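You operate a simulated robot arm through the tools that you are given. There is no shell and no other tool. Be economical: measure what you need, move in short steps, check, and stop when the job is done.

You run a simulated robot arm. Do the job below in one go: nothing can be reset, and whatever is moved stays where it is left.

TASK
Turn the water back on and fill the marked jug with hot water to 500 ml.
Fine: shut the open hot lever first, then raise the green lever and shut the cupboard; fingers out of the water (55 C); tap off, jug on the drainer. Set down upright: marked jug.

It is judged by the outcome, as a careful person would: the job done as asked, and still so three seconds after it is handed in. It fails if anything else is knocked over, pushed out of place, dropped, spilled or broken.

THE ROBOT
A 7-joint arm with a two-finger gripper on a trunk, on a base that drives. Base frame: it is fixed to the floor where the robot stands at the start and does not move with it; the origin is under the middle of the robot, x ahead of it, y to its left, z up. Readings come in m, rad, newtons and seconds.
With the tool pointing down near the work surface it reaches from about 0.3 to 0.74 m from the robot's upright axis, wherever it stands. Its first joint turns from -2.897 to 2.897 rad. Places, roughly: drainer [0.8, -0.6, 0.9]; hot lever [0.9, -0.2, 1]; sink cupboard door [0.2, -0.3, 0.4]; stop valve lever [0.5, -0.2, 0.5]. Payload 2.94 kg.
The tool frame sits at the grasp point between the pads (the TCP): z along the fingers, y along the line on which they close. The tips reach 0.03 m beyond it. Largest opening 0.138 m; the body of the gripper starts 0.109 m behind the TCP.
Orientation is that of the tool frame in the base frame, as a unit quaternion [x, y, z, w]. With the fingers straight down and closing along the base's y, the tool's x points along the base's -x, its y along +y and its z along -z.

THE INTERFACE
- The arm moves only by the tool step_arm. Its argument "motion" is a list that holds one entry, the list of rows, each a list of 7 numbers: the finger opening in mm, from 0 to 138, then the shift along the base's x, y, z in units of 30 mm (1.0 is 30 mm), then the turn, a rotation vector about the base's x, y, z in units of 5 degrees (1.0 is 5 degrees). In form: [[[hand, tx, ty, tz, ax, ay, az], ...]]. A call has 1 to 12 rows; each row shifts and turns the commanded pose from where the row before left it. A call with a number of a shift or a turn outside -1 to 1 is refused whole. A row lasts 0.2 s, in which the tool goes at most 0.05 m and 0.15 rad; a call with a longer step from one row to the next is refused whole, and so is a gripper value outside its range. A pose out of reach is approached as far as the arm can. The call stops where the force on the tool passes 40 N (or 10 N more than at its start, if that is more) or the arm is blocked; 0.2 s more then pass. Each finger halts on what it meets, pressing with about 21 N; the grip force reading is that of the motor and also rises with nothing between the fingers. The clock runs only during rows and for 0.2 s after the last one: add rows that do not move to give the fingers time. The reply holds the time, the measured pose of the TCP, the force on the tool along the base axes, the opening and the grip force, in the units named above and with some noise, with the torque about the TCP (base axes, N m) and any sound that the robot's microphone picked up.
- Cameras (640 x 400 px; columns grow to the right, rows downward): "scene" is now at [-0.0071, 0.0739, 1.3788]; the picture's right is [-0.67, -0.74, 0.00], its down [-0.46, 0.42, -0.78] and it looks along [0.58, -0.52, -0.63] (base axes); focal length 245 px, centre (320, 200). "wrist" rides on the gripper at [0.071, 0.019, -0.146] in the tool frame; the picture's right is [-0.26, 0.97, 0.00], its down [-0.85, -0.23, -0.48] and it looks along [-0.46, -0.12, 0.88] (tool axes); focal length 280 px, centre (320, 200).
- snapshot(camera): a new picture of that camera. It takes no simulated time.
- lift_body(by): slides the trunk up (or, below 0, down) by that many m; the arm and the scene camera ride with it, the base frame stays. It gives what a move gives, with no picture.
- base_move(legs): drives the robot by 1 to 6 legs, each [ahead, left, turn to the left] in m, m and rad, along the robot's own axes; the way and the turn of a leg run together, so that a leg with both is an arc; at most 1.5 m and 3.142 rad a leg. The arm and the cameras ride along, it lands a little off, and it stops where it bumps. It gives what a move gives.
- pan_tilt(pan, tilt): turns the head with the scene camera to pan (to the left, within 1.501 rad either way) and tilt (down, from -0.506 to 1.204), counted from straight ahead of the robot. It gives what a move gives.
- pixel_to_xyz(camera, pixels): for up to 12 pixels [column, row] of the newest picture of that camera ("zoom" is the newest enlarged one), the place [x, y, z] in the base frame of the surface seen there, good to about 0.002 m, but the place of the scene camera against the robot may be out by one fixed shift of up to 0.012 m in any direction. It takes no simulated time.
- close_up(camera, box): a new picture of the part [left, top, right, bottom] of that camera's present view, enlarged. It takes no simulated time.
- finish_job(): hands the job in; it is judged then, once.

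Keep the steps short. Do not move on a guess: measure, check each grasp and each placing, and mend mistakes. In all there are 80 turns and 60 pictures (those below and enlarged ones count). Leave the gripper open and the arm clear of the work at the hand-in unless told otherwise, and finish with a single line.

The tools are called after ">>>" as a command line: name --argument value ..., lists and objects as JSON in quotes. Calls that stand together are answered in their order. step_arm: Moves the arm, as the interface text tells. Its arguments: {"type":"object","properties":{"motion":{"type":"array"}},"required":["motion"]} The other tools are called the same way: lift_body (by) slides the trunk up or down; base_move (legs) drives the base; pan_tilt (pan, tilt) turns the head that bears the scene camera; snapshot (camera) takes a picture; pixel_to_xyz (camera, pixels) gives the place of the surface under pixels of a picture; close_up (camera, box) takes an enlarged picture of a part of a camera's view; finish_job () hands the job in.

At the start:

```text
time: 0.0
ee_pos: [0.2935, -0.3482, 1.177]
tcp_rot: [0.0, 1.0, 0.0, 0.0]
contact_force: [-0.6, -1.1, -0.9]
wrist_torque: [-0.01, -0.05, -0.03]
grip_width: 0.138
gripper_force: 0.1
trunk travel left (down, up): [-0.225, 0.229]
robot x, y, heading: [-0.0009, -0.0009, 0.0]
head pan, tilt: [-0.735, 0.677]
```

scene: 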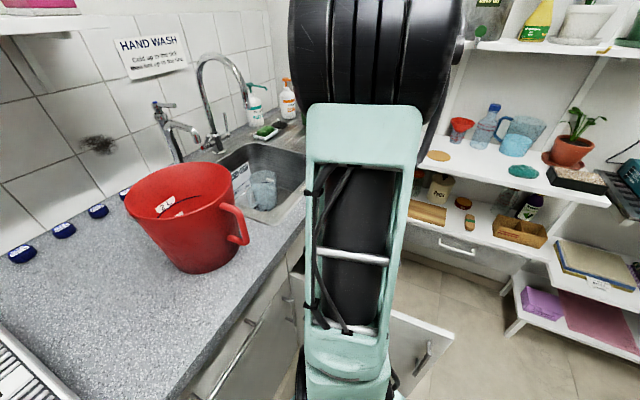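
wrist: 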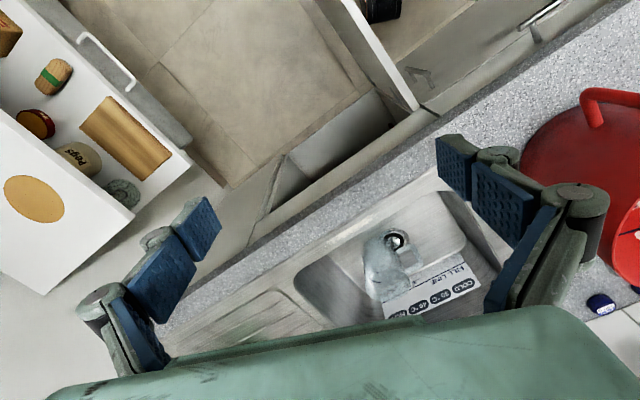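

I'll start by viewing the scene in more detail: the sink, tap and sign.

>>> close_up --camera "scene" --box '[100, 20, 320, 220]'

>>> close_up --camera "wrist" --box '[240, 180, 540, 340]'

>>> close_up --camera "scene" --box '[400, 60, 640, 260]'

```text
2.00 times, centred on (210, 120) of scene
```

zoom: 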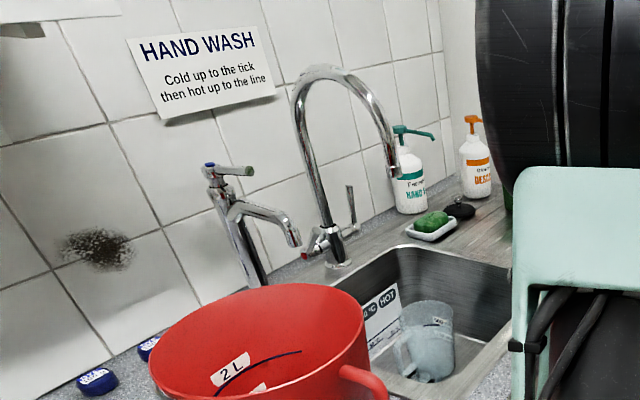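

```text
2.13 times, centred on (390, 260) of wrist
```

zoom: 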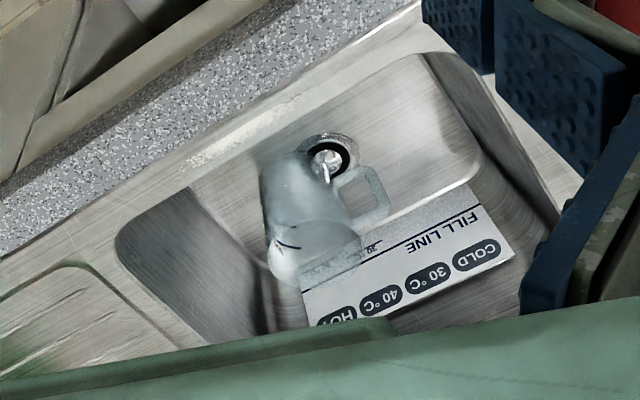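

```text
2.00 times, centred on (520, 160) of scene
```

zoom: 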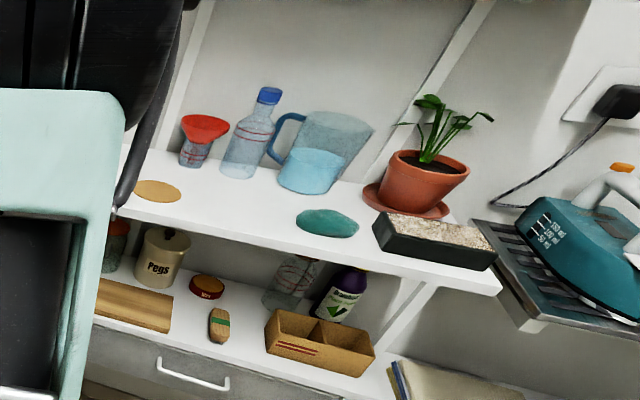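

Two taps show: a pillar tap over the red bucket side and a swan-neck mixer. I'll measure tap, spout, sink, jug and counter points in a fresh zoom.

>>> close_up --camera "scene" --box '[140, 40, 280, 220]'

>>> pixel_to_xyz --camera "scene" --pixels '[[160, 104], [174, 105], [197, 138], [182, 158], [206, 52], [244, 104], [226, 118], [218, 152], [261, 135], [263, 175], [205, 240], [245, 241]]'

>>> pixel_to_xyz --camera "wrist" --pixels '[[395, 240], [368, 255], [385, 285], [415, 262], [300, 280], [450, 190], [440, 300], [250, 310], [420, 170], [230, 270], [285, 160], [380, 100]]'

```text
2.22 times, centred on (210, 130) of scene
```

zoom: 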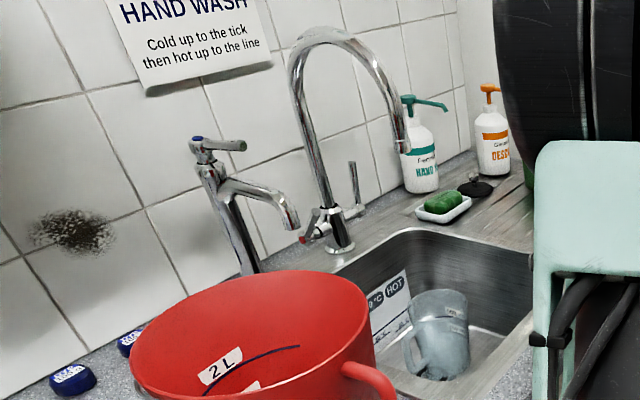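

```text
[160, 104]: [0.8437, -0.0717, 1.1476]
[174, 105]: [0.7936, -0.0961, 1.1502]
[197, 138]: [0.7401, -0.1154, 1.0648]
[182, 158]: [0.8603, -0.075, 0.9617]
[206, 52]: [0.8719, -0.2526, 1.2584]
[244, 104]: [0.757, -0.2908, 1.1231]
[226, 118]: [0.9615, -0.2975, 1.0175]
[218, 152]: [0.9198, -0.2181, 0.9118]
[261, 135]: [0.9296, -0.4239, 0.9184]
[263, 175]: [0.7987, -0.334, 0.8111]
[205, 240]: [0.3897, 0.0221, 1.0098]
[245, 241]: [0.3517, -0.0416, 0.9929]
```

```text
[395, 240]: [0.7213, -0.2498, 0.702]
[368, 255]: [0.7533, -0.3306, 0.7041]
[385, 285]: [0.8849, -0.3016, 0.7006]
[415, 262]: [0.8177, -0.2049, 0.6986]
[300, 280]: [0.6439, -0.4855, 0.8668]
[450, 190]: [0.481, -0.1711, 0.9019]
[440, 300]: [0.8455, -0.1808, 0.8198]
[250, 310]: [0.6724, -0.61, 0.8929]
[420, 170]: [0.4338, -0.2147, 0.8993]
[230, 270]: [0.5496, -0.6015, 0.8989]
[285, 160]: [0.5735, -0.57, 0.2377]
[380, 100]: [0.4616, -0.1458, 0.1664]
```

Next I look down at the door and the cupboard with the head tilted.

>>> pan_tilt --pan -0.35 --tilt 1.0

>>> snapshot --camera "scene"

>>> close_up --camera "wrist" --box '[240, 0, 640, 220]'

```text
time: 0.9
ee_pos: [0.294, -0.3477, 1.178]
tcp_rot: [0.0, 1.0, -0.001, 0.0]
contact_force: [0.2, -0.2, -0.1]
wrist_torque: [-0.01, 0.0, -0.05]
grip_width: 0.1378
gripper_force: 0.1
trunk travel left (down, up): [-0.225, 0.229]
robot x, y, heading: [-0.0003, 0.0031, -0.001]
head pan, tilt: [-0.351, 1.0]
```

```text
53 pictures are left
```

scene: 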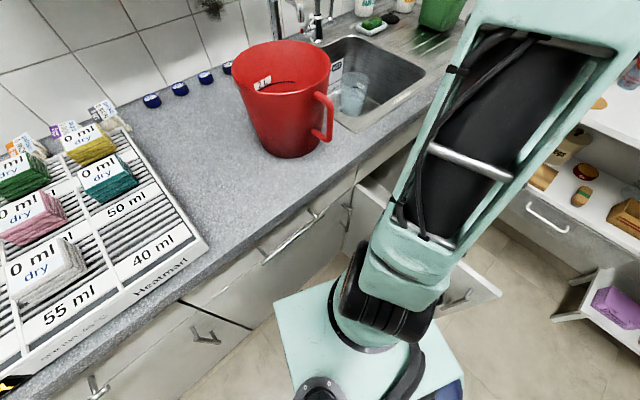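

```text
1.60 times, centred on (440, 110) of wrist
```

zoom: 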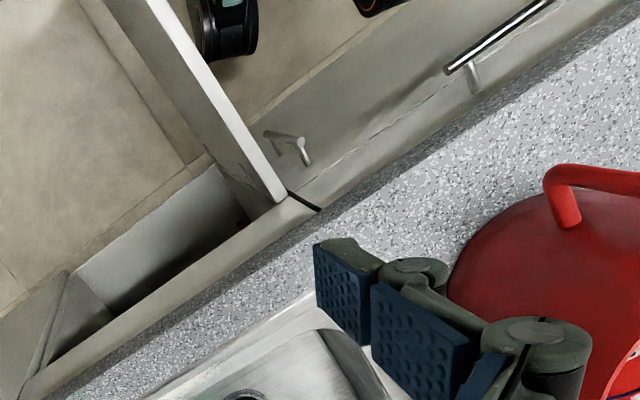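

Measure door, cupboard opening, shelf and counter edge positions.

>>> pixel_to_xyz --camera "wrist" --pixels '[[418, 122], [375, 60], [340, 8], [432, 130], [250, 245], [285, 190], [350, 130], [380, 130], [180, 160], [100, 80], [530, 20], [280, 225]]'

>>> pixel_to_xyz --camera "scene" --pixels '[[465, 265], [495, 295], [465, 296], [365, 195], [520, 250], [580, 275], [545, 225], [480, 345], [200, 240], [340, 165], [460, 75], [560, 210]]'

```text
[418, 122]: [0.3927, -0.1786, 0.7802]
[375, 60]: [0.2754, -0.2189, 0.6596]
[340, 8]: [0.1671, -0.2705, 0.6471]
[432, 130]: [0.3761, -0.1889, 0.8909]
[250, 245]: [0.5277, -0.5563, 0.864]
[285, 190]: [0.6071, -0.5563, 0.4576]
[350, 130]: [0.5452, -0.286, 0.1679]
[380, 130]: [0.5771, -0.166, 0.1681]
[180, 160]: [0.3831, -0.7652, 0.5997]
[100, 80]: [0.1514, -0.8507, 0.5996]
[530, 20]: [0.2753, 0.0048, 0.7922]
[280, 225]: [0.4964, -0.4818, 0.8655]
```

```text
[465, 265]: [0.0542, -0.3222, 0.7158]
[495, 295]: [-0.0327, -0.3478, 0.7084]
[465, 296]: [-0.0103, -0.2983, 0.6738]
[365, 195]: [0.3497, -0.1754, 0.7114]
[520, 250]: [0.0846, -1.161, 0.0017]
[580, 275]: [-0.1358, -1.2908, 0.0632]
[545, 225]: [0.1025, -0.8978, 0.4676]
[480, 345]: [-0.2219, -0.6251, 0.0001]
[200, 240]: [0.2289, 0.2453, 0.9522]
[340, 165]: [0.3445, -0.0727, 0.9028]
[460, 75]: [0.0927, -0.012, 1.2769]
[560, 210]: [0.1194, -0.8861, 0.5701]
```

Measure the robot's own base extents and look again with the head turned left/right to know where the base fits.

>>> pixel_to_xyz --camera "scene" --pixels '[[277, 303], [330, 290], [298, 395], [440, 330], [462, 378], [412, 325], [320, 380], [505, 293], [378, 158], [355, 190], [345, 207], [320, 210]]'

>>> pan_tilt --pan -1.2 --tilt 1.0

>>> snapshot --camera "scene"

```text
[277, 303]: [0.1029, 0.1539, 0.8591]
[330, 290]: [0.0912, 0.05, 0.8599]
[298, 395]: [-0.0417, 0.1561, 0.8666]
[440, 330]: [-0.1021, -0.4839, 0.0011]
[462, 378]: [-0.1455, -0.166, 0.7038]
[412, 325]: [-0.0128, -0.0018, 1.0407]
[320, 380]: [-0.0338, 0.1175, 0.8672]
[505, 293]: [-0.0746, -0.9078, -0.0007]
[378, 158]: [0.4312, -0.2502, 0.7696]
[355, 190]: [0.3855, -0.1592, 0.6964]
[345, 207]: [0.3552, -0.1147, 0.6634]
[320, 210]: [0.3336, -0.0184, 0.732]
```

```text
time: 2.0
ee_pos: [0.2942, -0.3468, 1.1773]
tcp_rot: [0.0, 1.0, 0.001, 0.0]
contact_force: [-0.2, 0.5, -0.4]
wrist_torque: [0.02, 0.02, 0.02]
grip_width: 0.138
gripper_force: 0.1
trunk travel left (down, up): [-0.225, 0.229]
robot x, y, heading: [-0.0053, 0.002, -0.002]
head pan, tilt: [-1.201, 1.0]
```

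```text
51 pictures are left
```

scene: 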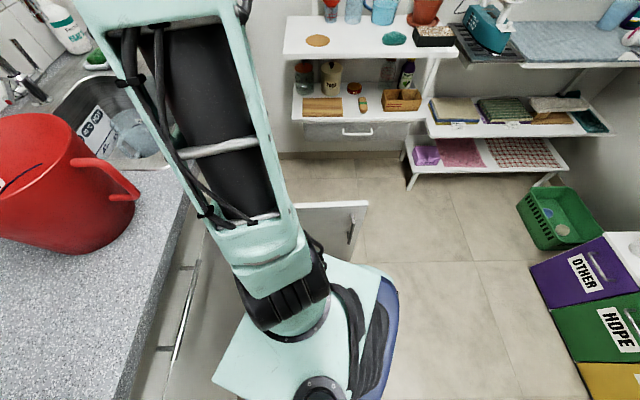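

>>> pixel_to_xyz --camera "scene" --pixels '[[367, 202], [310, 205], [352, 225], [395, 285], [340, 155], [430, 120], [408, 187], [285, 55], [298, 118], [400, 140], [382, 370], [530, 245]]'

>>> close_up --camera "scene" --box '[180, 140, 420, 400]'

```text
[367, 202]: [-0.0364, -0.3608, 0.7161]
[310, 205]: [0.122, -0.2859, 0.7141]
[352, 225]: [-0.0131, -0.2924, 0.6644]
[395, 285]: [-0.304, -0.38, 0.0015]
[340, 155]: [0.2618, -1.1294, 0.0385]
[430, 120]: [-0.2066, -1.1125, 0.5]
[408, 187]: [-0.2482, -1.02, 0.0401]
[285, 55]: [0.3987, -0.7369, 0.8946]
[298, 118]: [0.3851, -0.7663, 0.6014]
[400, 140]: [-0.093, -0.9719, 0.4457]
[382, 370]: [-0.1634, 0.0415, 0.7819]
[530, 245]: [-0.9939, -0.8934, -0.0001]
```

```text
1.54 times, centred on (300, 270) of scene
```

zoom: 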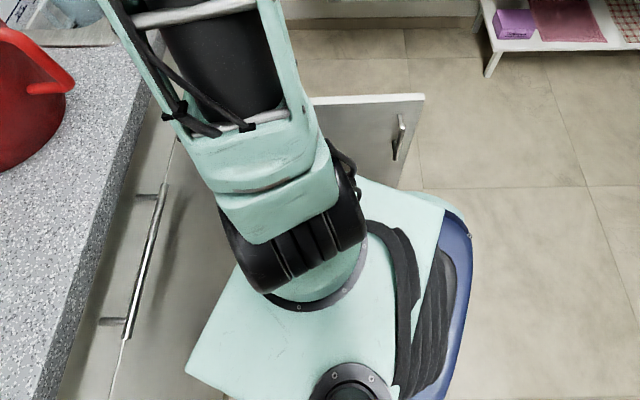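

The trunk looks about 0.34 m wide. I'll move the arm toward the tap at height to view the levers with the wrist camera.

>>> step_arm --motion '[[[138, 1, 0.5, 0.5, 0, 0, 0], [138, 1, 0.5, 0.5, 0, 0, 0], [138, 1, 0.5, 0.5, 0, 0, 0], [138, 1, 0.5, 0.5, 0, 0, 0], [138, 1, 0, 0, 0, 0, 0], [138, 1, 0, 0, 0, 0, 0], [138, 1, 0, 0, 0, 0, 0]]]'

>>> snapshot --camera "wrist"

```text
time: 3.6
ee_pos: [0.4115, -0.2896, 1.2319]
tcp_rot: [0.0, 1.0, -0.004, 0.005]
contact_force: [-0.2, 0.3, 0.4]
wrist_torque: [0.03, 0.01, -0.03]
grip_width: 0.1379
gripper_force: 0.1
out of reach, approached as far as the arm can: row 4, 5, 6, 7
trunk travel left (down, up): [-0.225, 0.229]
robot x, y, heading: [-0.0002, 0.0006, 0.003]
head pan, tilt: [-1.201, 1.0]
```

```text
49 pictures are left
```

wrist: 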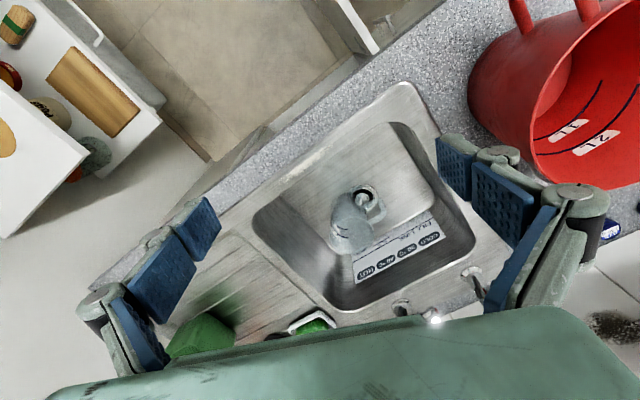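

Reach is limited at this height. I'll aim the scene camera at the taps.

>>> pan_tilt --pan -0.25 --tilt 0.45

>>> snapshot --camera "scene"

```text
time: 4.9
ee_pos: [0.4128, -0.29, 1.2321]
tcp_rot: [0.0, 1.0, -0.003, 0.005]
contact_force: [-0.9, -0.2, -0.5]
wrist_torque: [-0.04, 0.01, -0.01]
grip_width: 0.1382
gripper_force: 0.1
trunk travel left (down, up): [-0.225, 0.229]
robot x, y, heading: [0.0004, -0.0039, -0.002]
head pan, tilt: [-0.25, 0.45]
```

```text
48 pictures are left
```

scene: 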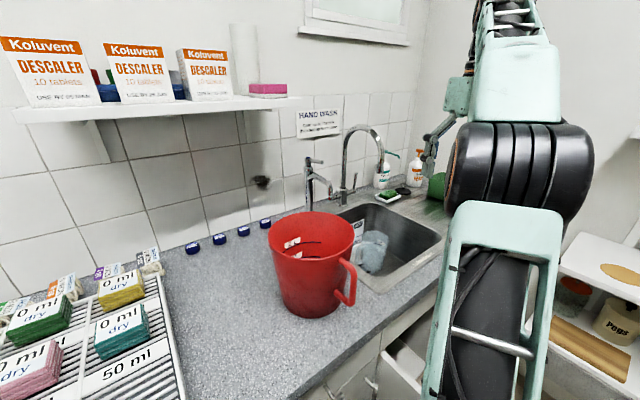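

>>> close_up --camera "scene" --box '[325, 165, 389, 205]'

>>> pixel_to_xyz --camera "zoom" --pixels '[[100, 130], [130, 180], [160, 200], [200, 200], [220, 100], [280, 150], [150, 150], [220, 250], [120, 250], [300, 300], [340, 200], [60, 200]]'

```text
10.00 times, centred on (357, 185) of scene
```

zoom: 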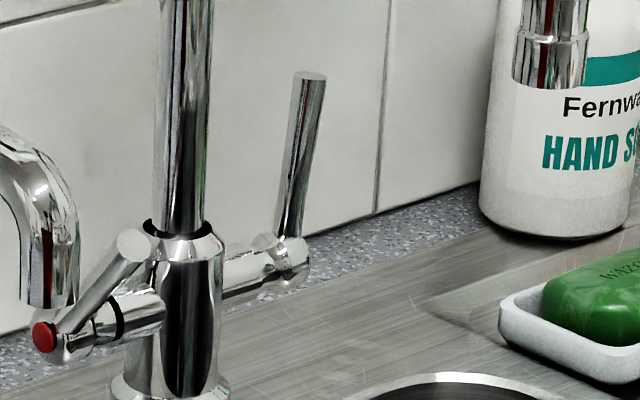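

```text
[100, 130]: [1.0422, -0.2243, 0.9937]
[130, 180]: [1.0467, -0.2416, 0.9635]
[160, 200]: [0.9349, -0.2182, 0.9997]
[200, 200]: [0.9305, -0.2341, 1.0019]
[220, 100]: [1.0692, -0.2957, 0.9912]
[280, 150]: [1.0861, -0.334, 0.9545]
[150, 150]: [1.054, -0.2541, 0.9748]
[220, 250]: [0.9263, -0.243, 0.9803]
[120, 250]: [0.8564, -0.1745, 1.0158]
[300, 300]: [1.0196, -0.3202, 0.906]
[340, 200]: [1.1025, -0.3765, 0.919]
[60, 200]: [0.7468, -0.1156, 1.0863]
```

The red-capped hot lever (left) leans forward while the cold lever is upright. Measure both levers exactly.

>>> pixel_to_xyz --camera "zoom" --pixels '[[44, 337], [75, 320], [100, 290], [130, 245], [135, 315], [310, 77], [300, 150], [290, 230], [290, 260], [250, 265], [175, 330], [190, 240]]'

>>> close_up --camera "scene" --box '[290, 100, 450, 200]'

```text
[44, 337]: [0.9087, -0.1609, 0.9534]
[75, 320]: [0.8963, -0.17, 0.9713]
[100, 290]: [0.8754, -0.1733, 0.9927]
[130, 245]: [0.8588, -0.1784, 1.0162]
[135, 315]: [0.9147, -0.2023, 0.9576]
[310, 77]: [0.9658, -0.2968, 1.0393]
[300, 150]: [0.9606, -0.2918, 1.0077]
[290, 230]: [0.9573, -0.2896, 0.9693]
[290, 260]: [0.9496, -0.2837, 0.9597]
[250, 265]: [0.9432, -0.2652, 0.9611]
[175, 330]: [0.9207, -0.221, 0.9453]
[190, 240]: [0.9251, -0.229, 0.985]
```

```text
4.00 times, centred on (370, 150) of scene
```

zoom: 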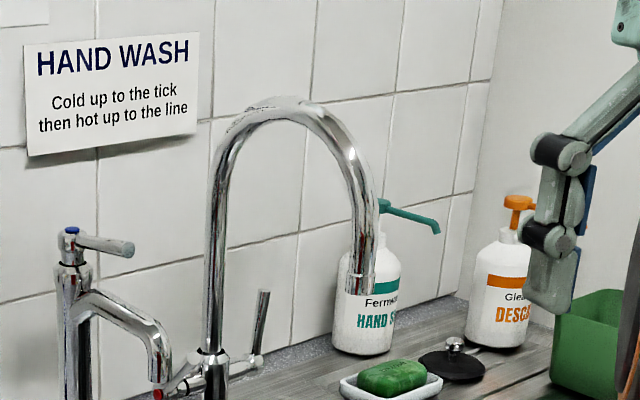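

Hot lever: pivot ≈(0.905,-0.165,0.955), tip ≈(0.858,-0.178,1.017), leaning ~38° to the front, so it is open; it must be pushed back upright. I plan to drive round the open door into the aisle in front of the sink. First tuck the arm to the centre and look at the floor behind/right.

>>> step_arm --motion '[[[138, 0, 1, 0, 0, 0, 0], [138, 0, 1, 0, 0, 0, 0], [138, 0, 1, 0, 0, 0, 0], [138, 0, 1, 0, 0, 0, 0], [138, 0, 1, 0, 0, 0, 0], [138, 0, 1, 0, 0, 0, 0], [138, 0, 1, 0, 0, 0, 0], [138, -1, 1, 0, 0, 0, 0], [138, -1, 1, 0, 0, 0, 0], [138, -1, 0.7, 0, 0, 0, 0]]]'

>>> pan_tilt --pan -1.5 --tilt 0.8

>>> snapshot --camera "scene"

```text
time: 7.1
ee_pos: [0.3286, 0.0018, 1.2273]
tcp_rot: [0.0, 1.0, 0.002, -0.018]
contact_force: [-1.2, 0.0, -0.1]
wrist_torque: [-0.01, -0.01, 0.0]
grip_width: 0.138
gripper_force: 0.1
trunk travel left (down, up): [-0.225, 0.229]
robot x, y, heading: [0.0038, -0.0007, -0.003]
head pan, tilt: [-0.25, 0.45]
```

```text
time: 8.5
ee_pos: [0.3215, 0.0026, 1.2376]
tcp_rot: [0.0, 1.0, 0.0, 0.001]
contact_force: [-0.5, -0.2, -0.2]
wrist_torque: [-0.01, 0.01, 0.01]
grip_width: 0.1382
gripper_force: 0.0
trunk travel left (down, up): [-0.225, 0.229]
robot x, y, heading: [-0.0001, -0.0021, 0.001]
head pan, tilt: [-1.499, 0.799]
```

```text
45 pictures are left
```

scene: 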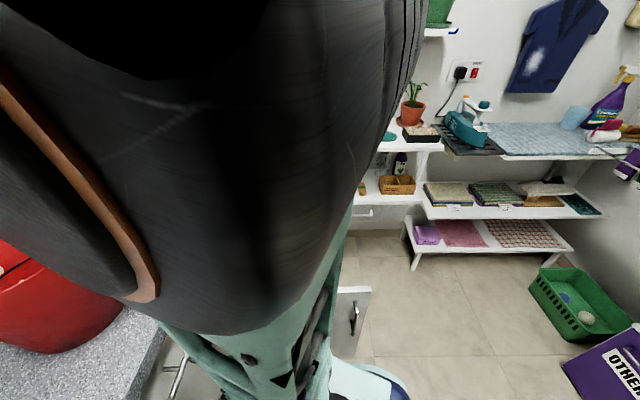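

>>> pixel_to_xyz --camera "scene" --pixels '[[300, 150], [200, 320], [390, 60], [350, 300], [404, 385], [530, 290], [570, 365], [505, 158], [413, 268], [440, 150], [400, 330], [330, 150]]'

```text
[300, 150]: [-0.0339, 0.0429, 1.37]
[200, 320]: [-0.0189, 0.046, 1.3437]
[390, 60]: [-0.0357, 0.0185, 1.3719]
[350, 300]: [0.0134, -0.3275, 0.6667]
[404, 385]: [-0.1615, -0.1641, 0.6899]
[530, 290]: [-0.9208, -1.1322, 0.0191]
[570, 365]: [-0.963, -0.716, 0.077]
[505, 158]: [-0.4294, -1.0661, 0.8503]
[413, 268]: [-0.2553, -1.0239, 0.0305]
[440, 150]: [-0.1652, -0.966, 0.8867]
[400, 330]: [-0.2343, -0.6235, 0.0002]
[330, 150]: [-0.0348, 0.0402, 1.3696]
```

Aisle: door at v≈-0.33, shelf at ≈-0.83 (counter-aligned); room behind to about 1 m. Back up 0.5 m, turn to face the counter squarely, slide right to the aisle centre.

>>> base_move --legs '[[-0.5, 0, 0], [0, 0, 0.361], [0, -0.76, 0]]'

>>> pan_tilt --pan 0.25 --tilt 0.75

>>> snapshot --camera "scene"

```text
time: 19.0
ee_pos: [0.0586, -0.6044, 1.2379]
tcp_rot: [-0.162, 0.987, 0.001, 0.001]
contact_force: [0.9, 0.0, -0.2]
wrist_torque: [0.0, 0.02, -0.04]
grip_width: 0.1382
gripper_force: 0.0
trunk travel left (down, up): [-0.225, 0.229]
robot x, y, heading: [-0.2469, -0.7111, 0.323]
head pan, tilt: [-1.499, 0.799]
stopped in leg 3: the robot was blocked; the commanded pose is now the measured one
```

```text
time: 20.8
ee_pos: [0.062, -0.6051, 1.2342]
tcp_rot: [-0.162, 0.987, -0.001, -0.007]
contact_force: [-0.2, -0.1, -0.2]
wrist_torque: [-0.02, 0.02, 0.02]
grip_width: 0.1379
gripper_force: 0.1
trunk travel left (down, up): [-0.225, 0.229]
robot x, y, heading: [-0.2457, -0.7054, 0.327]
head pan, tilt: [0.25, 0.75]
```

```text
44 pictures are left
```

scene: 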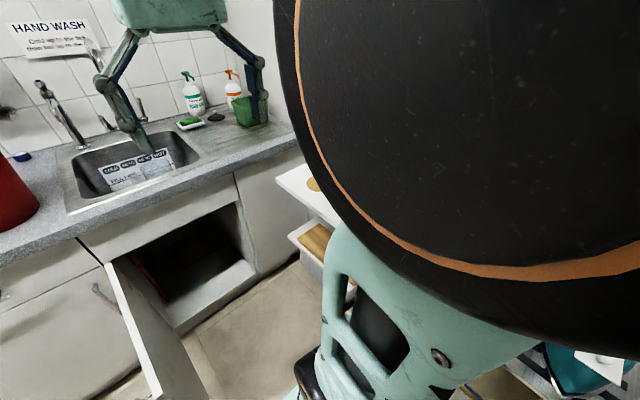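

The slide stopped at v≈-0.58 by a touch on the right. I back off left 5 cm, and check where the elbow and shelf are.

>>> base_move --legs '[[0, 0.05, 0.035]]'

>>> pan_tilt --pan -0.75 --tilt 0.8

>>> snapshot --camera "scene"

>>> pixel_to_xyz --camera "scene" --pixels '[[100, 60], [200, 100], [300, 200], [400, 300], [500, 300], [600, 350], [300, 380], [400, 150], [550, 100], [450, 380], [520, 200], [200, 300]]'

```text
time: 21.9
ee_pos: [0.04, -0.5458, 1.2349]
tcp_rot: [-0.179, 0.984, 0.0, -0.005]
contact_force: [0.1, -0.4, 0.7]
wrist_torque: [0.0, 0.0, 0.01]
grip_width: 0.1381
gripper_force: 0.1
trunk travel left (down, up): [-0.225, 0.229]
robot x, y, heading: [-0.2632, -0.6611, 0.36]
head pan, tilt: [0.25, 0.75]
```

```text
time: 23.2
ee_pos: [0.0405, -0.5468, 1.2363]
tcp_rot: [-0.18, 0.984, 0.001, -0.003]
contact_force: [0.1, -0.8, -0.2]
wrist_torque: [-0.01, 0.05, -0.01]
grip_width: 0.1379
gripper_force: 0.0
trunk travel left (down, up): [-0.225, 0.229]
robot x, y, heading: [-0.2611, -0.6654, 0.364]
head pan, tilt: [-0.75, 0.799]
```

```text
43 pictures are left
```

scene: 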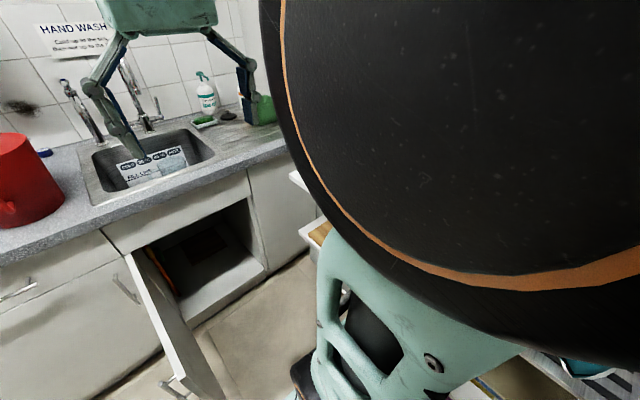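

```text
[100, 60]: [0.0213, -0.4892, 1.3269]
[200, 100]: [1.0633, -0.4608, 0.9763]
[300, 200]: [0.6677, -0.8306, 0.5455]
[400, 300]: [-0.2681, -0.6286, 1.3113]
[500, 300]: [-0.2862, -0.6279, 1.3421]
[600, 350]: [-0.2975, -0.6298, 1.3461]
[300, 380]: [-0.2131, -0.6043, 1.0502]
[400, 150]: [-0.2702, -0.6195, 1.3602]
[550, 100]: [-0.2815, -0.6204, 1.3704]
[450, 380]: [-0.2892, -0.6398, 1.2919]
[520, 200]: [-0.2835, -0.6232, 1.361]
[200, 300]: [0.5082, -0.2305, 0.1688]
```

The base is too wide to enter the aisle while the door is open, but from here I can see into the cupboard. Zoom in there.

>>> close_up --camera "scene" --box '[110, 180, 290, 380]'

>>> pixel_to_xyz --camera "scene" --pixels '[[30, 170], [5, 200], [60, 195], [35, 135], [150, 265], [170, 290], [178, 380], [215, 385], [135, 255], [205, 250], [250, 200], [265, 265]]'

```text
2.00 times, centred on (200, 280) of scene
```

zoom: 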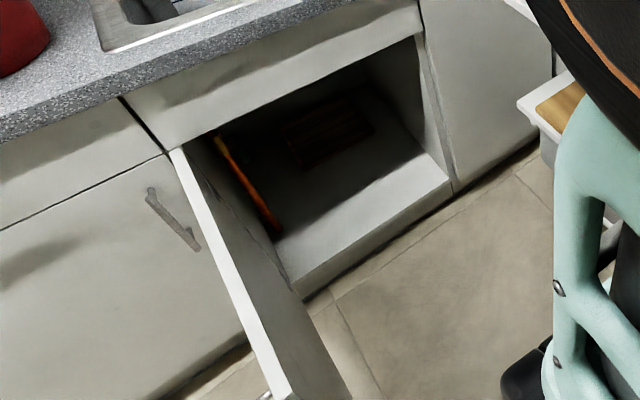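

```text
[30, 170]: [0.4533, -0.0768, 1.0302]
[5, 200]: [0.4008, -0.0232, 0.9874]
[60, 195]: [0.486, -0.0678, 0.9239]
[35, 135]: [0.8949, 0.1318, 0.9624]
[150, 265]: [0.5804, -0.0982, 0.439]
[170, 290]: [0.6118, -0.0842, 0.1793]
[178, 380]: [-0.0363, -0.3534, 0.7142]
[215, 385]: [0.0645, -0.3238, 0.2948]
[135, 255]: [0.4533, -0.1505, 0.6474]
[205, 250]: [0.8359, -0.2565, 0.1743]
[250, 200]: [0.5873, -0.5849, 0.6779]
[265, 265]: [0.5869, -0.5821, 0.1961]
```

Return to the left side, squared to the counter, to reach the hot lever first.

>>> base_move --legs '[[0, 0.575, 0], [0.47, 0, 0]]'

>>> pan_tilt --pan -0.5 --tilt 0.6

>>> snapshot --camera "scene"

```text
time: 31.1
ee_pos: [0.3019, 0.1413, 1.2352]
tcp_rot: [-0.172, 0.985, 0.0, -0.006]
contact_force: [0.8, -0.1, 1.0]
wrist_torque: [0.0, 0.01, -0.01]
grip_width: 0.138
gripper_force: 0.0
trunk travel left (down, up): [-0.225, 0.229]
robot x, y, heading: [-0.0041, 0.0303, 0.351]
head pan, tilt: [-0.75, 0.799]
```

```text
time: 31.8
ee_pos: [0.3012, 0.1399, 1.2339]
tcp_rot: [-0.172, 0.985, 0.0, -0.006]
contact_force: [-0.5, 0.7, 0.8]
wrist_torque: [-0.02, -0.03, -0.03]
grip_width: 0.1383
gripper_force: 0.0
trunk travel left (down, up): [-0.225, 0.229]
robot x, y, heading: [-0.0026, 0.027, 0.344]
head pan, tilt: [-0.499, 0.6]
```

```text
41 pictures are left
```

scene: 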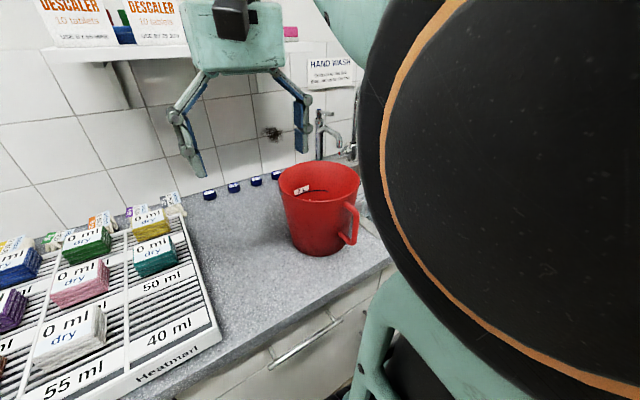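

Now swing the arm: closed fingers, tilting the tool toward horizontal (facing the counter) while moving right over the bucket at height 1.23.

>>> step_arm --motion '[[[60, 0.68, -0.86, 0, 0.354, -0.935, 0], [0, 0.68, -0.86, 0, 0.354, -0.935, 0], [0, 0.68, -0.86, 0, 0.354, -0.935, 0], [0, 0.68, -0.86, 0, 0.354, -0.935, 0], [0, 0.68, -0.86, 0, 0.354, -0.935, 0], [0, 0.68, -0.86, 0, 0.354, -0.935, 0], [0, 0.68, -0.86, 0, 0.354, -0.935, 0], [0, 0.68, -0.86, 0, 0.354, -0.935, 0], [0, 0.68, -0.86, 0, 0.354, -0.935, 0], [0, 0.68, -0.86, 0, 0.354, -0.935, 0], [0, 0.68, -0.86, 0, 0.354, -0.935, 0], [0, 0.68, -0.86, 0, 0.354, -0.935, 0]]]'

>>> snapshot --camera "wrist"

>>> snapshot --camera "scene"

```text
time: 34.4
ee_pos: [0.5452, -0.1706, 1.2356]
tcp_rot: [-0.151, 0.855, 0.094, 0.487]
contact_force: [0.0, -0.1, -0.1]
wrist_torque: [-0.01, 0.0, -0.01]
grip_width: 0.0
gripper_force: 21.5
trunk travel left (down, up): [-0.225, 0.229]
robot x, y, heading: [-0.0057, 0.0296, 0.35]
head pan, tilt: [-0.499, 0.6]
```

```text
40 pictures are left
```

wrist: 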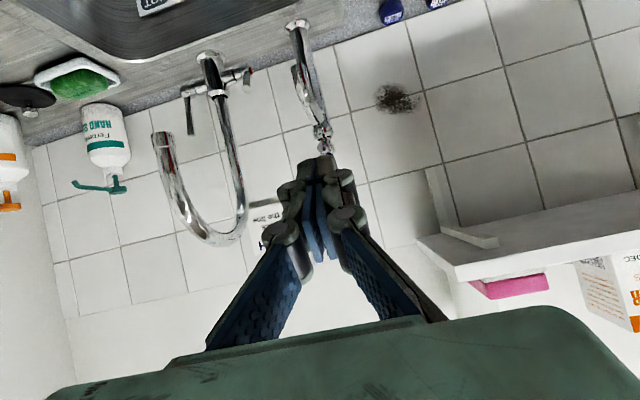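

```text
39 pictures are left
```

scene: 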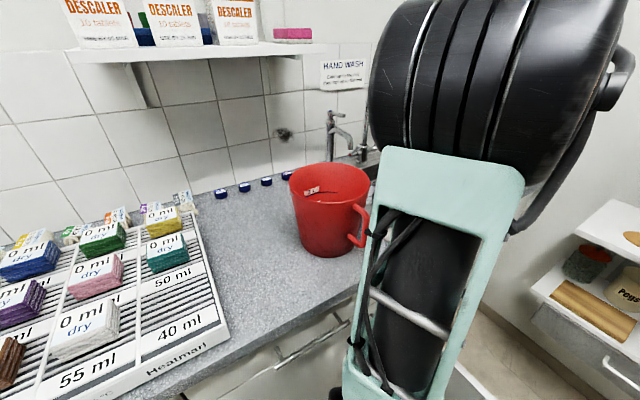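

The wrist camera sees the mixer (red hot cap near (240,78)). Zoom and measure.

>>> close_up --camera "wrist" --box '[160, 10, 360, 135]'

>>> pixel_to_xyz --camera "zoom" --pixels '[[285, 215], [270, 235], [250, 262], [430, 60], [490, 310], [20, 400], [170, 180], [100, 280], [100, 360], [440, 40], [480, 360], [520, 395]]'

```text
3.20 times, centred on (260, 72) of wrist
```

zoom: 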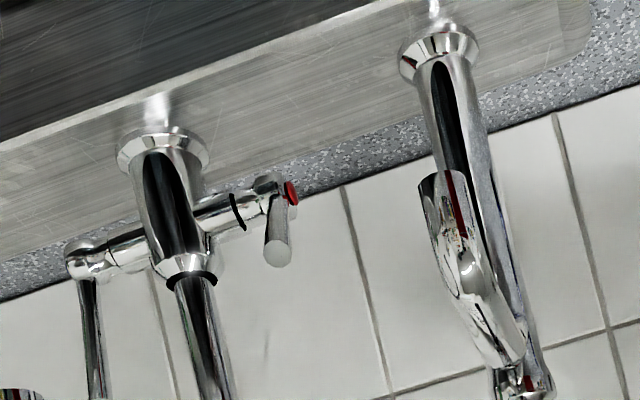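

```text
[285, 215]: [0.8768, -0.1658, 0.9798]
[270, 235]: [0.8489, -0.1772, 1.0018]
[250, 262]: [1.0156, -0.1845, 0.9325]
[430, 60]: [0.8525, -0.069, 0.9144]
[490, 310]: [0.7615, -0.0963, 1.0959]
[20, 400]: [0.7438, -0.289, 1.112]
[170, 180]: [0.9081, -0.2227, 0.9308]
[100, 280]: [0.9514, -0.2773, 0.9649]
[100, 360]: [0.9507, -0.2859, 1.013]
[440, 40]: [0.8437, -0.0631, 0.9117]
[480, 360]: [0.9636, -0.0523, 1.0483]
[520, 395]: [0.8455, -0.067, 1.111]
```

Lever tip ≈(0.845,-0.178,1.008) by wrist camera. Descend in front of it (still 0.2 m back), levelling the tool.

>>> step_arm --motion '[[[0, 0.163, -0.43, -0.95, 0.354, -0.935, 0], [0, 0.163, -0.43, -0.95, 0.354, -0.935, 0], [0, 0.163, -0.43, -0.95, 0.354, -0.935, 0], [0, 0.163, -0.43, -0.95, 0, 0, 0], [0, 0.163, -0.43, -0.95, 0, 0, 0], [0, 0.163, -0.43, -0.95, 0, 0, 0], [0, 0.163, -0.43, -0.95, 0, 0, 0], [0, 0.163, -0.43, -0.95, 0, 0, 0]]]'

>>> snapshot --camera "wrist"

>>> snapshot --camera "scene"

```text
time: 36.2
ee_pos: [0.5901, -0.2684, 1.0066]
tcp_rot: [-0.138, 0.784, 0.115, 0.594]
contact_force: [-0.6, -0.3, 0.5]
wrist_torque: [-0.03, 0.01, 0.01]
grip_width: 0.0
gripper_force: 20.9
trunk travel left (down, up): [-0.225, 0.229]
robot x, y, heading: [-0.0004, 0.0299, 0.348]
head pan, tilt: [-0.499, 0.6]
```

```text
37 pictures are left
```

wrist: 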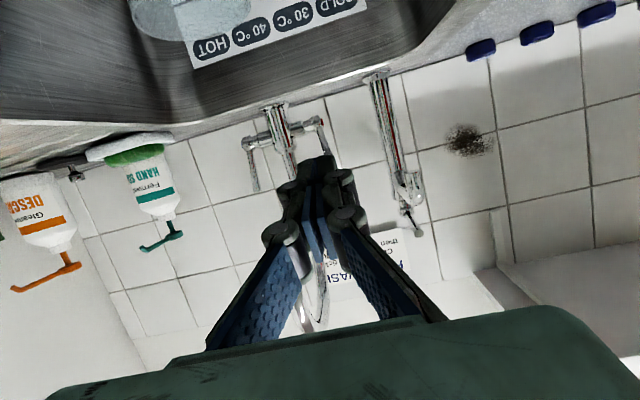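

```text
36 pictures are left
```

scene: 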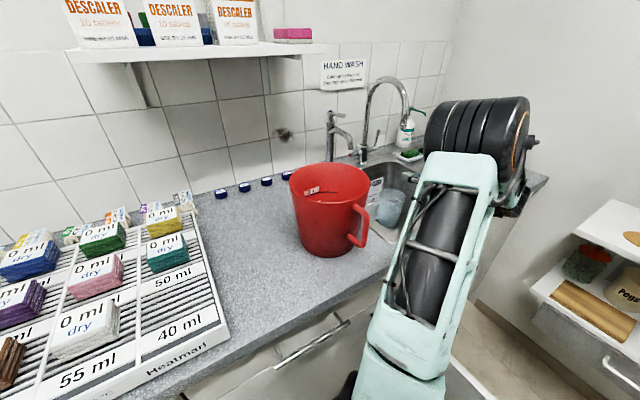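

Aligned at v≈-0.46, level. Advance 0.21 m toward the lever front, then push slowly.

>>> step_arm --motion '[[[0, 0.75, 0.28, 0, 0, 0, 0], [0, 0.75, 0.28, 0, 0, 0, 0], [0, 0.75, 0.28, 0, 0, 0, 0], [0, 0.75, 0.28, 0, 0, 0, 0], [0, 0.75, 0.28, 0, 0, 0, 0], [0, 0.75, 0.28, 0, 0, 0, 0], [0, 0.75, 0.28, 0, 0, 0, 0], [0, 0.75, 0.28, 0, 0, 0, 0]]]'

>>> close_up --camera "scene" --box '[320, 80, 480, 180]'

```text
time: 38.0
ee_pos: [0.7638, -0.2026, 1.0061]
tcp_rot: [-0.138, 0.784, 0.115, 0.594]
contact_force: [-0.3, 0.6, -0.5]
wrist_torque: [0.02, 0.01, -0.03]
grip_width: 0.0002
gripper_force: 21.2
trunk travel left (down, up): [-0.225, 0.229]
robot x, y, heading: [-0.0049, 0.0329, 0.344]
head pan, tilt: [-0.499, 0.6]
```

```text
4.00 times, centred on (400, 130) of scene
```

zoom: 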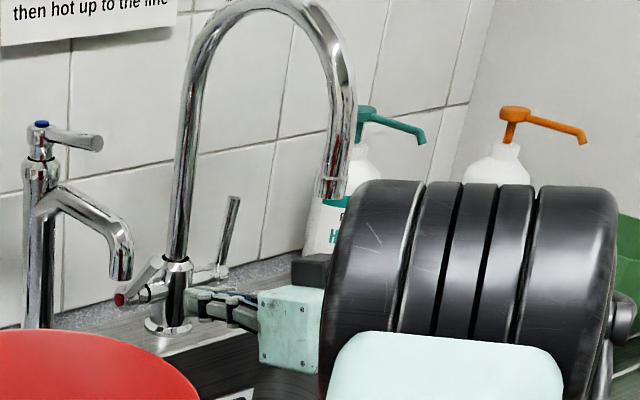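

Finger tip is ~5 cm short of the lever and lined up. Push slowly 0.1 m; stops on force.

>>> step_arm --motion '[[[0, 0.39, 0.147, 0, 0, 0, 0], [0, 0.39, 0.147, 0, 0, 0, 0], [0, 0.39, 0.147, 0, 0, 0, 0], [0, 0.39, 0.147, 0, 0, 0, 0], [0, 0.39, 0.147, 0, 0, 0, 0], [0, 0.39, 0.147, 0, 0, 0, 0], [0, 0.39, 0.147, 0, 0, 0, 0], [0, 0.39, 0.147, 0, 0, 0, 0]]]'

>>> close_up --camera "scene" --box '[320, 80, 480, 180]'

```text
time: 39.8
ee_pos: [0.8594, -0.1688, 1.0067]
tcp_rot: [-0.138, 0.785, 0.114, 0.594]
contact_force: [-0.6, 0.6, -0.3]
wrist_torque: [0.03, -0.03, -0.01]
grip_width: 0.0
gripper_force: 21.1
trunk travel left (down, up): [-0.225, 0.229]
robot x, y, heading: [-0.001, 0.0304, 0.344]
head pan, tilt: [-0.499, 0.6]
```

```text
4.00 times, centred on (400, 130) of scene
```

zoom: 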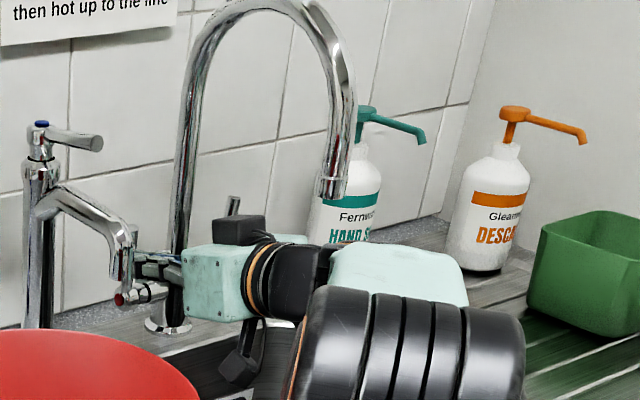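

No jam; tips should be at the upright position. Back off 0.2 m and inspect the lever.

>>> step_arm --motion '[[[0, -0.935, -0.354, 0, 0, 0, 0], [0, -0.935, -0.354, 0, 0, 0, 0], [0, -0.935, -0.354, 0, 0, 0, 0], [0, -0.935, -0.354, 0, 0, 0, 0], [0, -0.935, -0.354, 0, 0, 0, 0], [0, -0.935, -0.354, 0, 0, 0, 0], [0, -0.935, -0.354, 0, 0, 0, 0]]]'

>>> close_up --camera "scene" --box '[335, 125, 399, 165]'

>>> pixel_to_xyz --camera "zoom" --pixels '[[130, 180], [140, 220], [130, 150], [200, 200]]'

```text
time: 41.4
ee_pos: [0.6608, -0.245, 1.0076]
tcp_rot: [-0.139, 0.784, 0.115, 0.594]
contact_force: [-0.7, 0.6, 0.4]
wrist_torque: [-0.03, -0.01, -0.02]
grip_width: 0.0
gripper_force: 20.8
trunk travel left (down, up): [-0.225, 0.229]
robot x, y, heading: [-0.0053, 0.0256, 0.347]
head pan, tilt: [-0.499, 0.6]
```

```text
10.00 times, centred on (367, 145) of scene
```

zoom: 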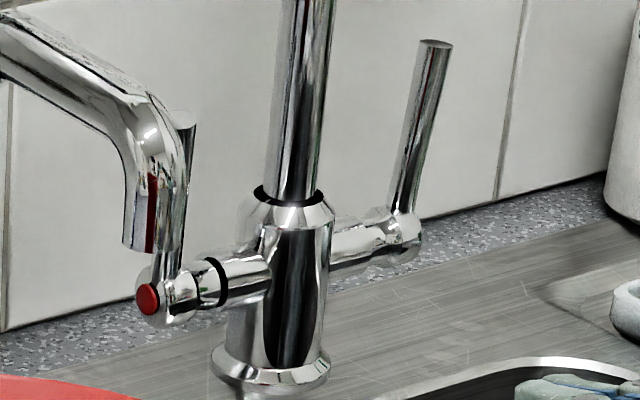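

```text
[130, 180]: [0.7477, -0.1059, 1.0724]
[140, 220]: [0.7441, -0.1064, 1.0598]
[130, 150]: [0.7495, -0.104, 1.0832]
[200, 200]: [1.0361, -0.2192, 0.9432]
```

The hot lever is now upright like the cold one. Verify numerically.

>>> pixel_to_xyz --camera "zoom" --pixels '[[189, 130], [187, 160], [168, 270], [435, 50], [425, 100], [405, 205], [148, 300]]'

```text
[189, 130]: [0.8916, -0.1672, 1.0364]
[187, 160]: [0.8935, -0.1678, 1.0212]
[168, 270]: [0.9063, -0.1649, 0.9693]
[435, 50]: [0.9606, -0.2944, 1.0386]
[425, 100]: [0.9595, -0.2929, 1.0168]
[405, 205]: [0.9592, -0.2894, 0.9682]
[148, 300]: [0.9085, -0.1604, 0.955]
```

Hot lever still leans ~12° forward compared with the cold. Push again 2 cm further.

>>> step_arm --motion '[[[0, 0.935, 0.354, 0, 0, 0, 0], [0, 0.935, 0.354, 0, 0, 0, 0], [0, 0.935, 0.354, 0, 0, 0, 0], [0, 0.935, 0.354, 0, 0, 0, 0], [0, 0.935, 0.354, 0, 0, 0, 0], [0, 0.8, 0.3, 0, 0, 0, 0], [0, 0.7, 0.265, 0, 0, 0, 0], [0, 0.3, 0.11, 0, 0, 0, 0], [0, 0.3, 0.11, 0, 0, 0, 0], [0, 0.3, 0.11, 0, 0, 0, 0], [0, 0.2, 0.08, 0, 0, 0, 0]]]'

```text
time: 43.8
ee_pos: [0.8705, -0.1672, 1.0081]
tcp_rot: [-0.14, 0.786, 0.114, 0.592]
contact_force: [-26.1, 1.4, 5.6]
wrist_torque: [0.04, -0.26, 0.24]
grip_width: 0.0003
gripper_force: 21.2
trunk travel left (down, up): [-0.225, 0.229]
robot x, y, heading: [-0.0062, 0.0287, 0.339]
head pan, tilt: [-0.499, 0.6]
stopped in row 11: the force on the tool passed its limit at 48 N (the readings are from after the stop); the commanded pose is now the measured one
```

Firm end stop met: the lever is shut. Back off and recheck.

>>> step_arm --motion '[[[0, -0.935, -0.354, 0, 0, 0, 0], [0, -0.935, -0.354, 0, 0, 0, 0], [0, -0.935, -0.354, 0, 0, 0, 0], [0, -0.935, -0.354, 0, 0, 0, 0], [0, -0.935, -0.354, 0, 0, 0, 0], [0, -0.935, -0.354, 0, 0, 0, 0], [0, -0.935, -0.354, 0, 0, 0, 0], [0, -0.935, -0.354, 0, 0, 0, 0], [0, -0.935, -0.354, 0.5, 0, 0, 0], [0, -0.935, -0.354, 1, 0, 0, 0], [0, -0.935, -0.354, 1, 0, 0, 0]]]'

>>> close_up --camera "scene" --box '[335, 125, 399, 165]'

>>> pixel_to_xyz --camera "zoom" --pixels '[[189, 130], [187, 160], [168, 270], [192, 120], [190, 180]]'

```text
time: 46.1
ee_pos: [0.5639, -0.2878, 1.0799]
tcp_rot: [-0.139, 0.786, 0.115, 0.591]
contact_force: [-0.3, -0.2, 0.1]
wrist_torque: [-0.01, -0.01, 0.0]
grip_width: 0.0001
gripper_force: 21.3
trunk travel left (down, up): [-0.225, 0.229]
robot x, y, heading: [-0.0022, 0.0311, 0.342]
head pan, tilt: [-0.499, 0.6]
```

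```text
10.00 times, centred on (367, 145) of scene
```

zoom: 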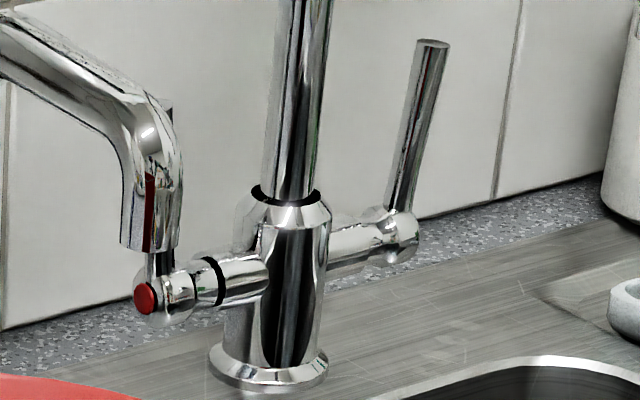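

```text
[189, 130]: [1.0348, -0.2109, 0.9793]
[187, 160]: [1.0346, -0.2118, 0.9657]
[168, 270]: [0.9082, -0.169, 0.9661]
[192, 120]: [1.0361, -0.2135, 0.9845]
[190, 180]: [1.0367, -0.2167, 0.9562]
```

Hot lever is upright/shut. Now lift and tuck the arm back to the robot's centre, tool kept level, before driving round the door.

>>> step_arm --motion '[[[0, 0, 0, 1, 0, 0, 0], [0, 0, 0, 1, 0, 0, 0], [0, -0.15, 0.98, 1, 0, 0, 0], [0, -0.15, 0.98, 1, 0, 0, 0], [0, -0.15, 0.98, 1, 0, 0, 0], [0, -0.15, 0.98, 0.5, 0, 0, 0], [0, -0.15, 0.98, 0, 0, 0, 0], [0, -0.15, 0.98, 0, 0, 0, 0], [0, -0.15, 0.98, 0, 0, 0, 0], [0, -0.15, 0.98, 0, 0, 0, 0], [0, -0.15, 0.98, 0, 0, 0, 0], [0, -0.15, 0.98, 0, 0, 0, 0]]]'

>>> step_arm --motion '[[[0, -0.15, 0.98, 0, 0, 0, 0], [0, -0.15, 0.98, 0, 0, 0, 0], [0, -0.15, 0.98, 0, 0, 0, 0], [0, -0.15, 0.98, 0, 0, 0, 0], [0, -0.15, 0.98, 0, 0, 0, 0], [0, -0.15, 0.98, 0, 0, 0, 0]]]'

>>> snapshot --camera "scene"

```text
time: 49.0
ee_pos: [0.5332, -0.0, 1.2164]
tcp_rot: [-0.126, 0.8, 0.12, 0.574]
contact_force: [-0.5, 0.7, 0.3]
wrist_torque: [0.01, 0.0, -0.01]
grip_width: 0.0002
gripper_force: 20.8
trunk travel left (down, up): [-0.225, 0.229]
robot x, y, heading: [-0.004, 0.0305, 0.345]
head pan, tilt: [-0.499, 0.6]
stopped in row 12: the arm was blocked; the commanded pose is now the measured one
```

```text
time: 50.0
ee_pos: [0.5457, 0.1156, 1.1384]
tcp_rot: [-0.115, 0.843, 0.125, 0.511]
contact_force: [0.5, 0.1, 0.6]
wrist_torque: [-0.01, 0.01, -0.01]
grip_width: 0.0
gripper_force: 20.7
trunk travel left (down, up): [-0.225, 0.229]
robot x, y, heading: [-0.0062, 0.0318, 0.345]
head pan, tilt: [-0.499, 0.6]
stopped in row 5: the arm was blocked; the commanded pose is now the measured one
```

```text
31 pictures are left
```

scene: 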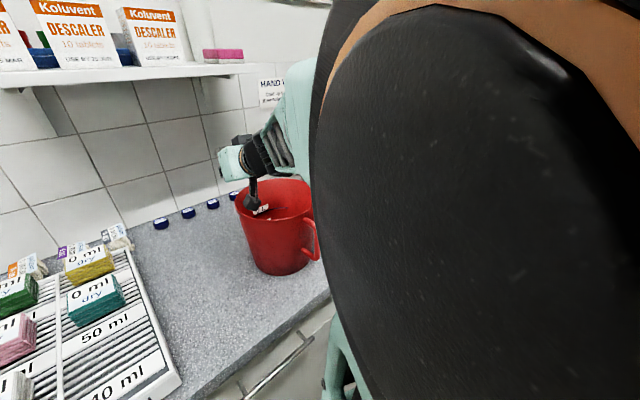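

The arm self-blocked (elbow near its limits); bucket doesn't appear displaced relative to the caps. Raise straight up away from the bucket.

>>> step_arm --motion '[[[0, 0, 0, 0.7, 0, 0, 0], [0, 0, 0, 0.7, 0, 0, 0], [0, 0, 0, 0.7, 0, 0, 0], [0, 0, 0, 0.7, 0, 0, 0]]]'

>>> snapshot --camera "scene"

```text
time: 51.2
ee_pos: [0.555, 0.1149, 1.1914]
tcp_rot: [-0.111, 0.858, 0.127, 0.485]
contact_force: [0.8, -0.7, 0.3]
wrist_torque: [-0.04, -0.01, -0.02]
grip_width: 0.0
gripper_force: 20.5
trunk travel left (down, up): [-0.225, 0.229]
robot x, y, heading: [-0.0052, 0.0301, 0.343]
head pan, tilt: [-0.499, 0.6]
stopped in row 4: the arm was blocked; the commanded pose is now the measured one
```

```text
30 pictures are left
```

scene: 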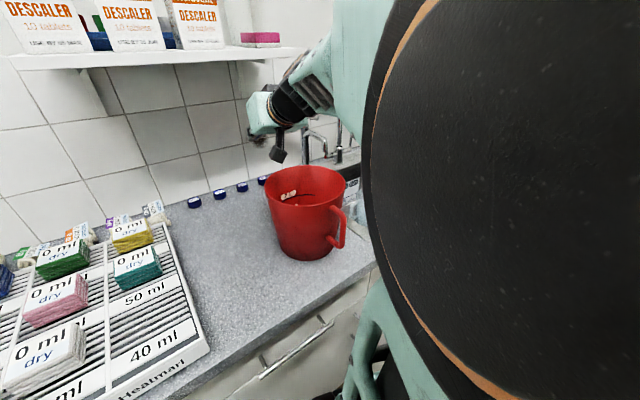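

Rotate the tool back to pointing down while drawing it toward the robot, above the bucket.

>>> step_arm --motion '[[[0, -0.3, 0, 0.5, -0.354, 0.935, 0], [0, -0.6, 0.07, 0.5, -0.354, 0.935, 0], [0, -0.75, 0.07, 0.3, -0.354, 0.935, 0], [0, -0.75, 0.07, 0, -0.354, 0.935, 0], [0, -0.75, 0.07, 0, -0.354, 0.935, 0], [0, -0.75, 0.07, 0, -0.354, 0.935, 0], [0, -0.75, 0.07, 0, -0.354, 0.935, 0], [0, -0.75, 0.07, 0, -0.354, 0.935, 0], [0, -0.75, 0.07, 0, -0.354, 0.935, 0], [0, -0.75, 0.07, 0, -0.354, 0.935, 0], [0, -0.75, 0.07, 0, -0.354, 0.935, 0], [0, -0.75, 0.07, 0, -0.354, 0.935, 0]]]'

>>> pan_tilt --pan -0.5 --tilt 0.6

>>> snapshot --camera "scene"

```text
time: 53.8
ee_pos: [0.3012, 0.1387, 1.2346]
tcp_rot: [-0.125, 0.992, 0.012, 0.0]
contact_force: [-1.3, -0.4, -0.1]
wrist_torque: [-0.04, 0.01, -0.04]
grip_width: 0.0002
gripper_force: 21.0
trunk travel left (down, up): [-0.225, 0.229]
robot x, y, heading: [-0.0038, 0.029, 0.344]
head pan, tilt: [-0.499, 0.6]
```

```text
time: 54.4
ee_pos: [0.3001, 0.1397, 1.2353]
tcp_rot: [-0.126, 0.992, 0.012, 0.001]
contact_force: [-0.2, 0.5, 0.6]
wrist_torque: [0.01, 0.01, -0.01]
grip_width: 0.0
gripper_force: 21.8
trunk travel left (down, up): [-0.225, 0.229]
robot x, y, heading: [-0.0069, 0.0313, 0.342]
head pan, tilt: [-0.499, 0.6]
```

```text
29 pictures are left
```

scene: 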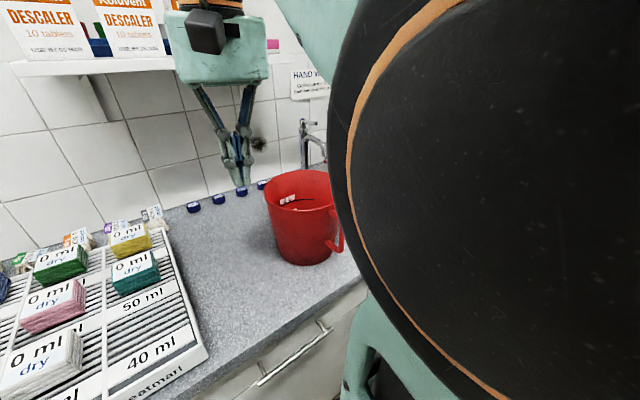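

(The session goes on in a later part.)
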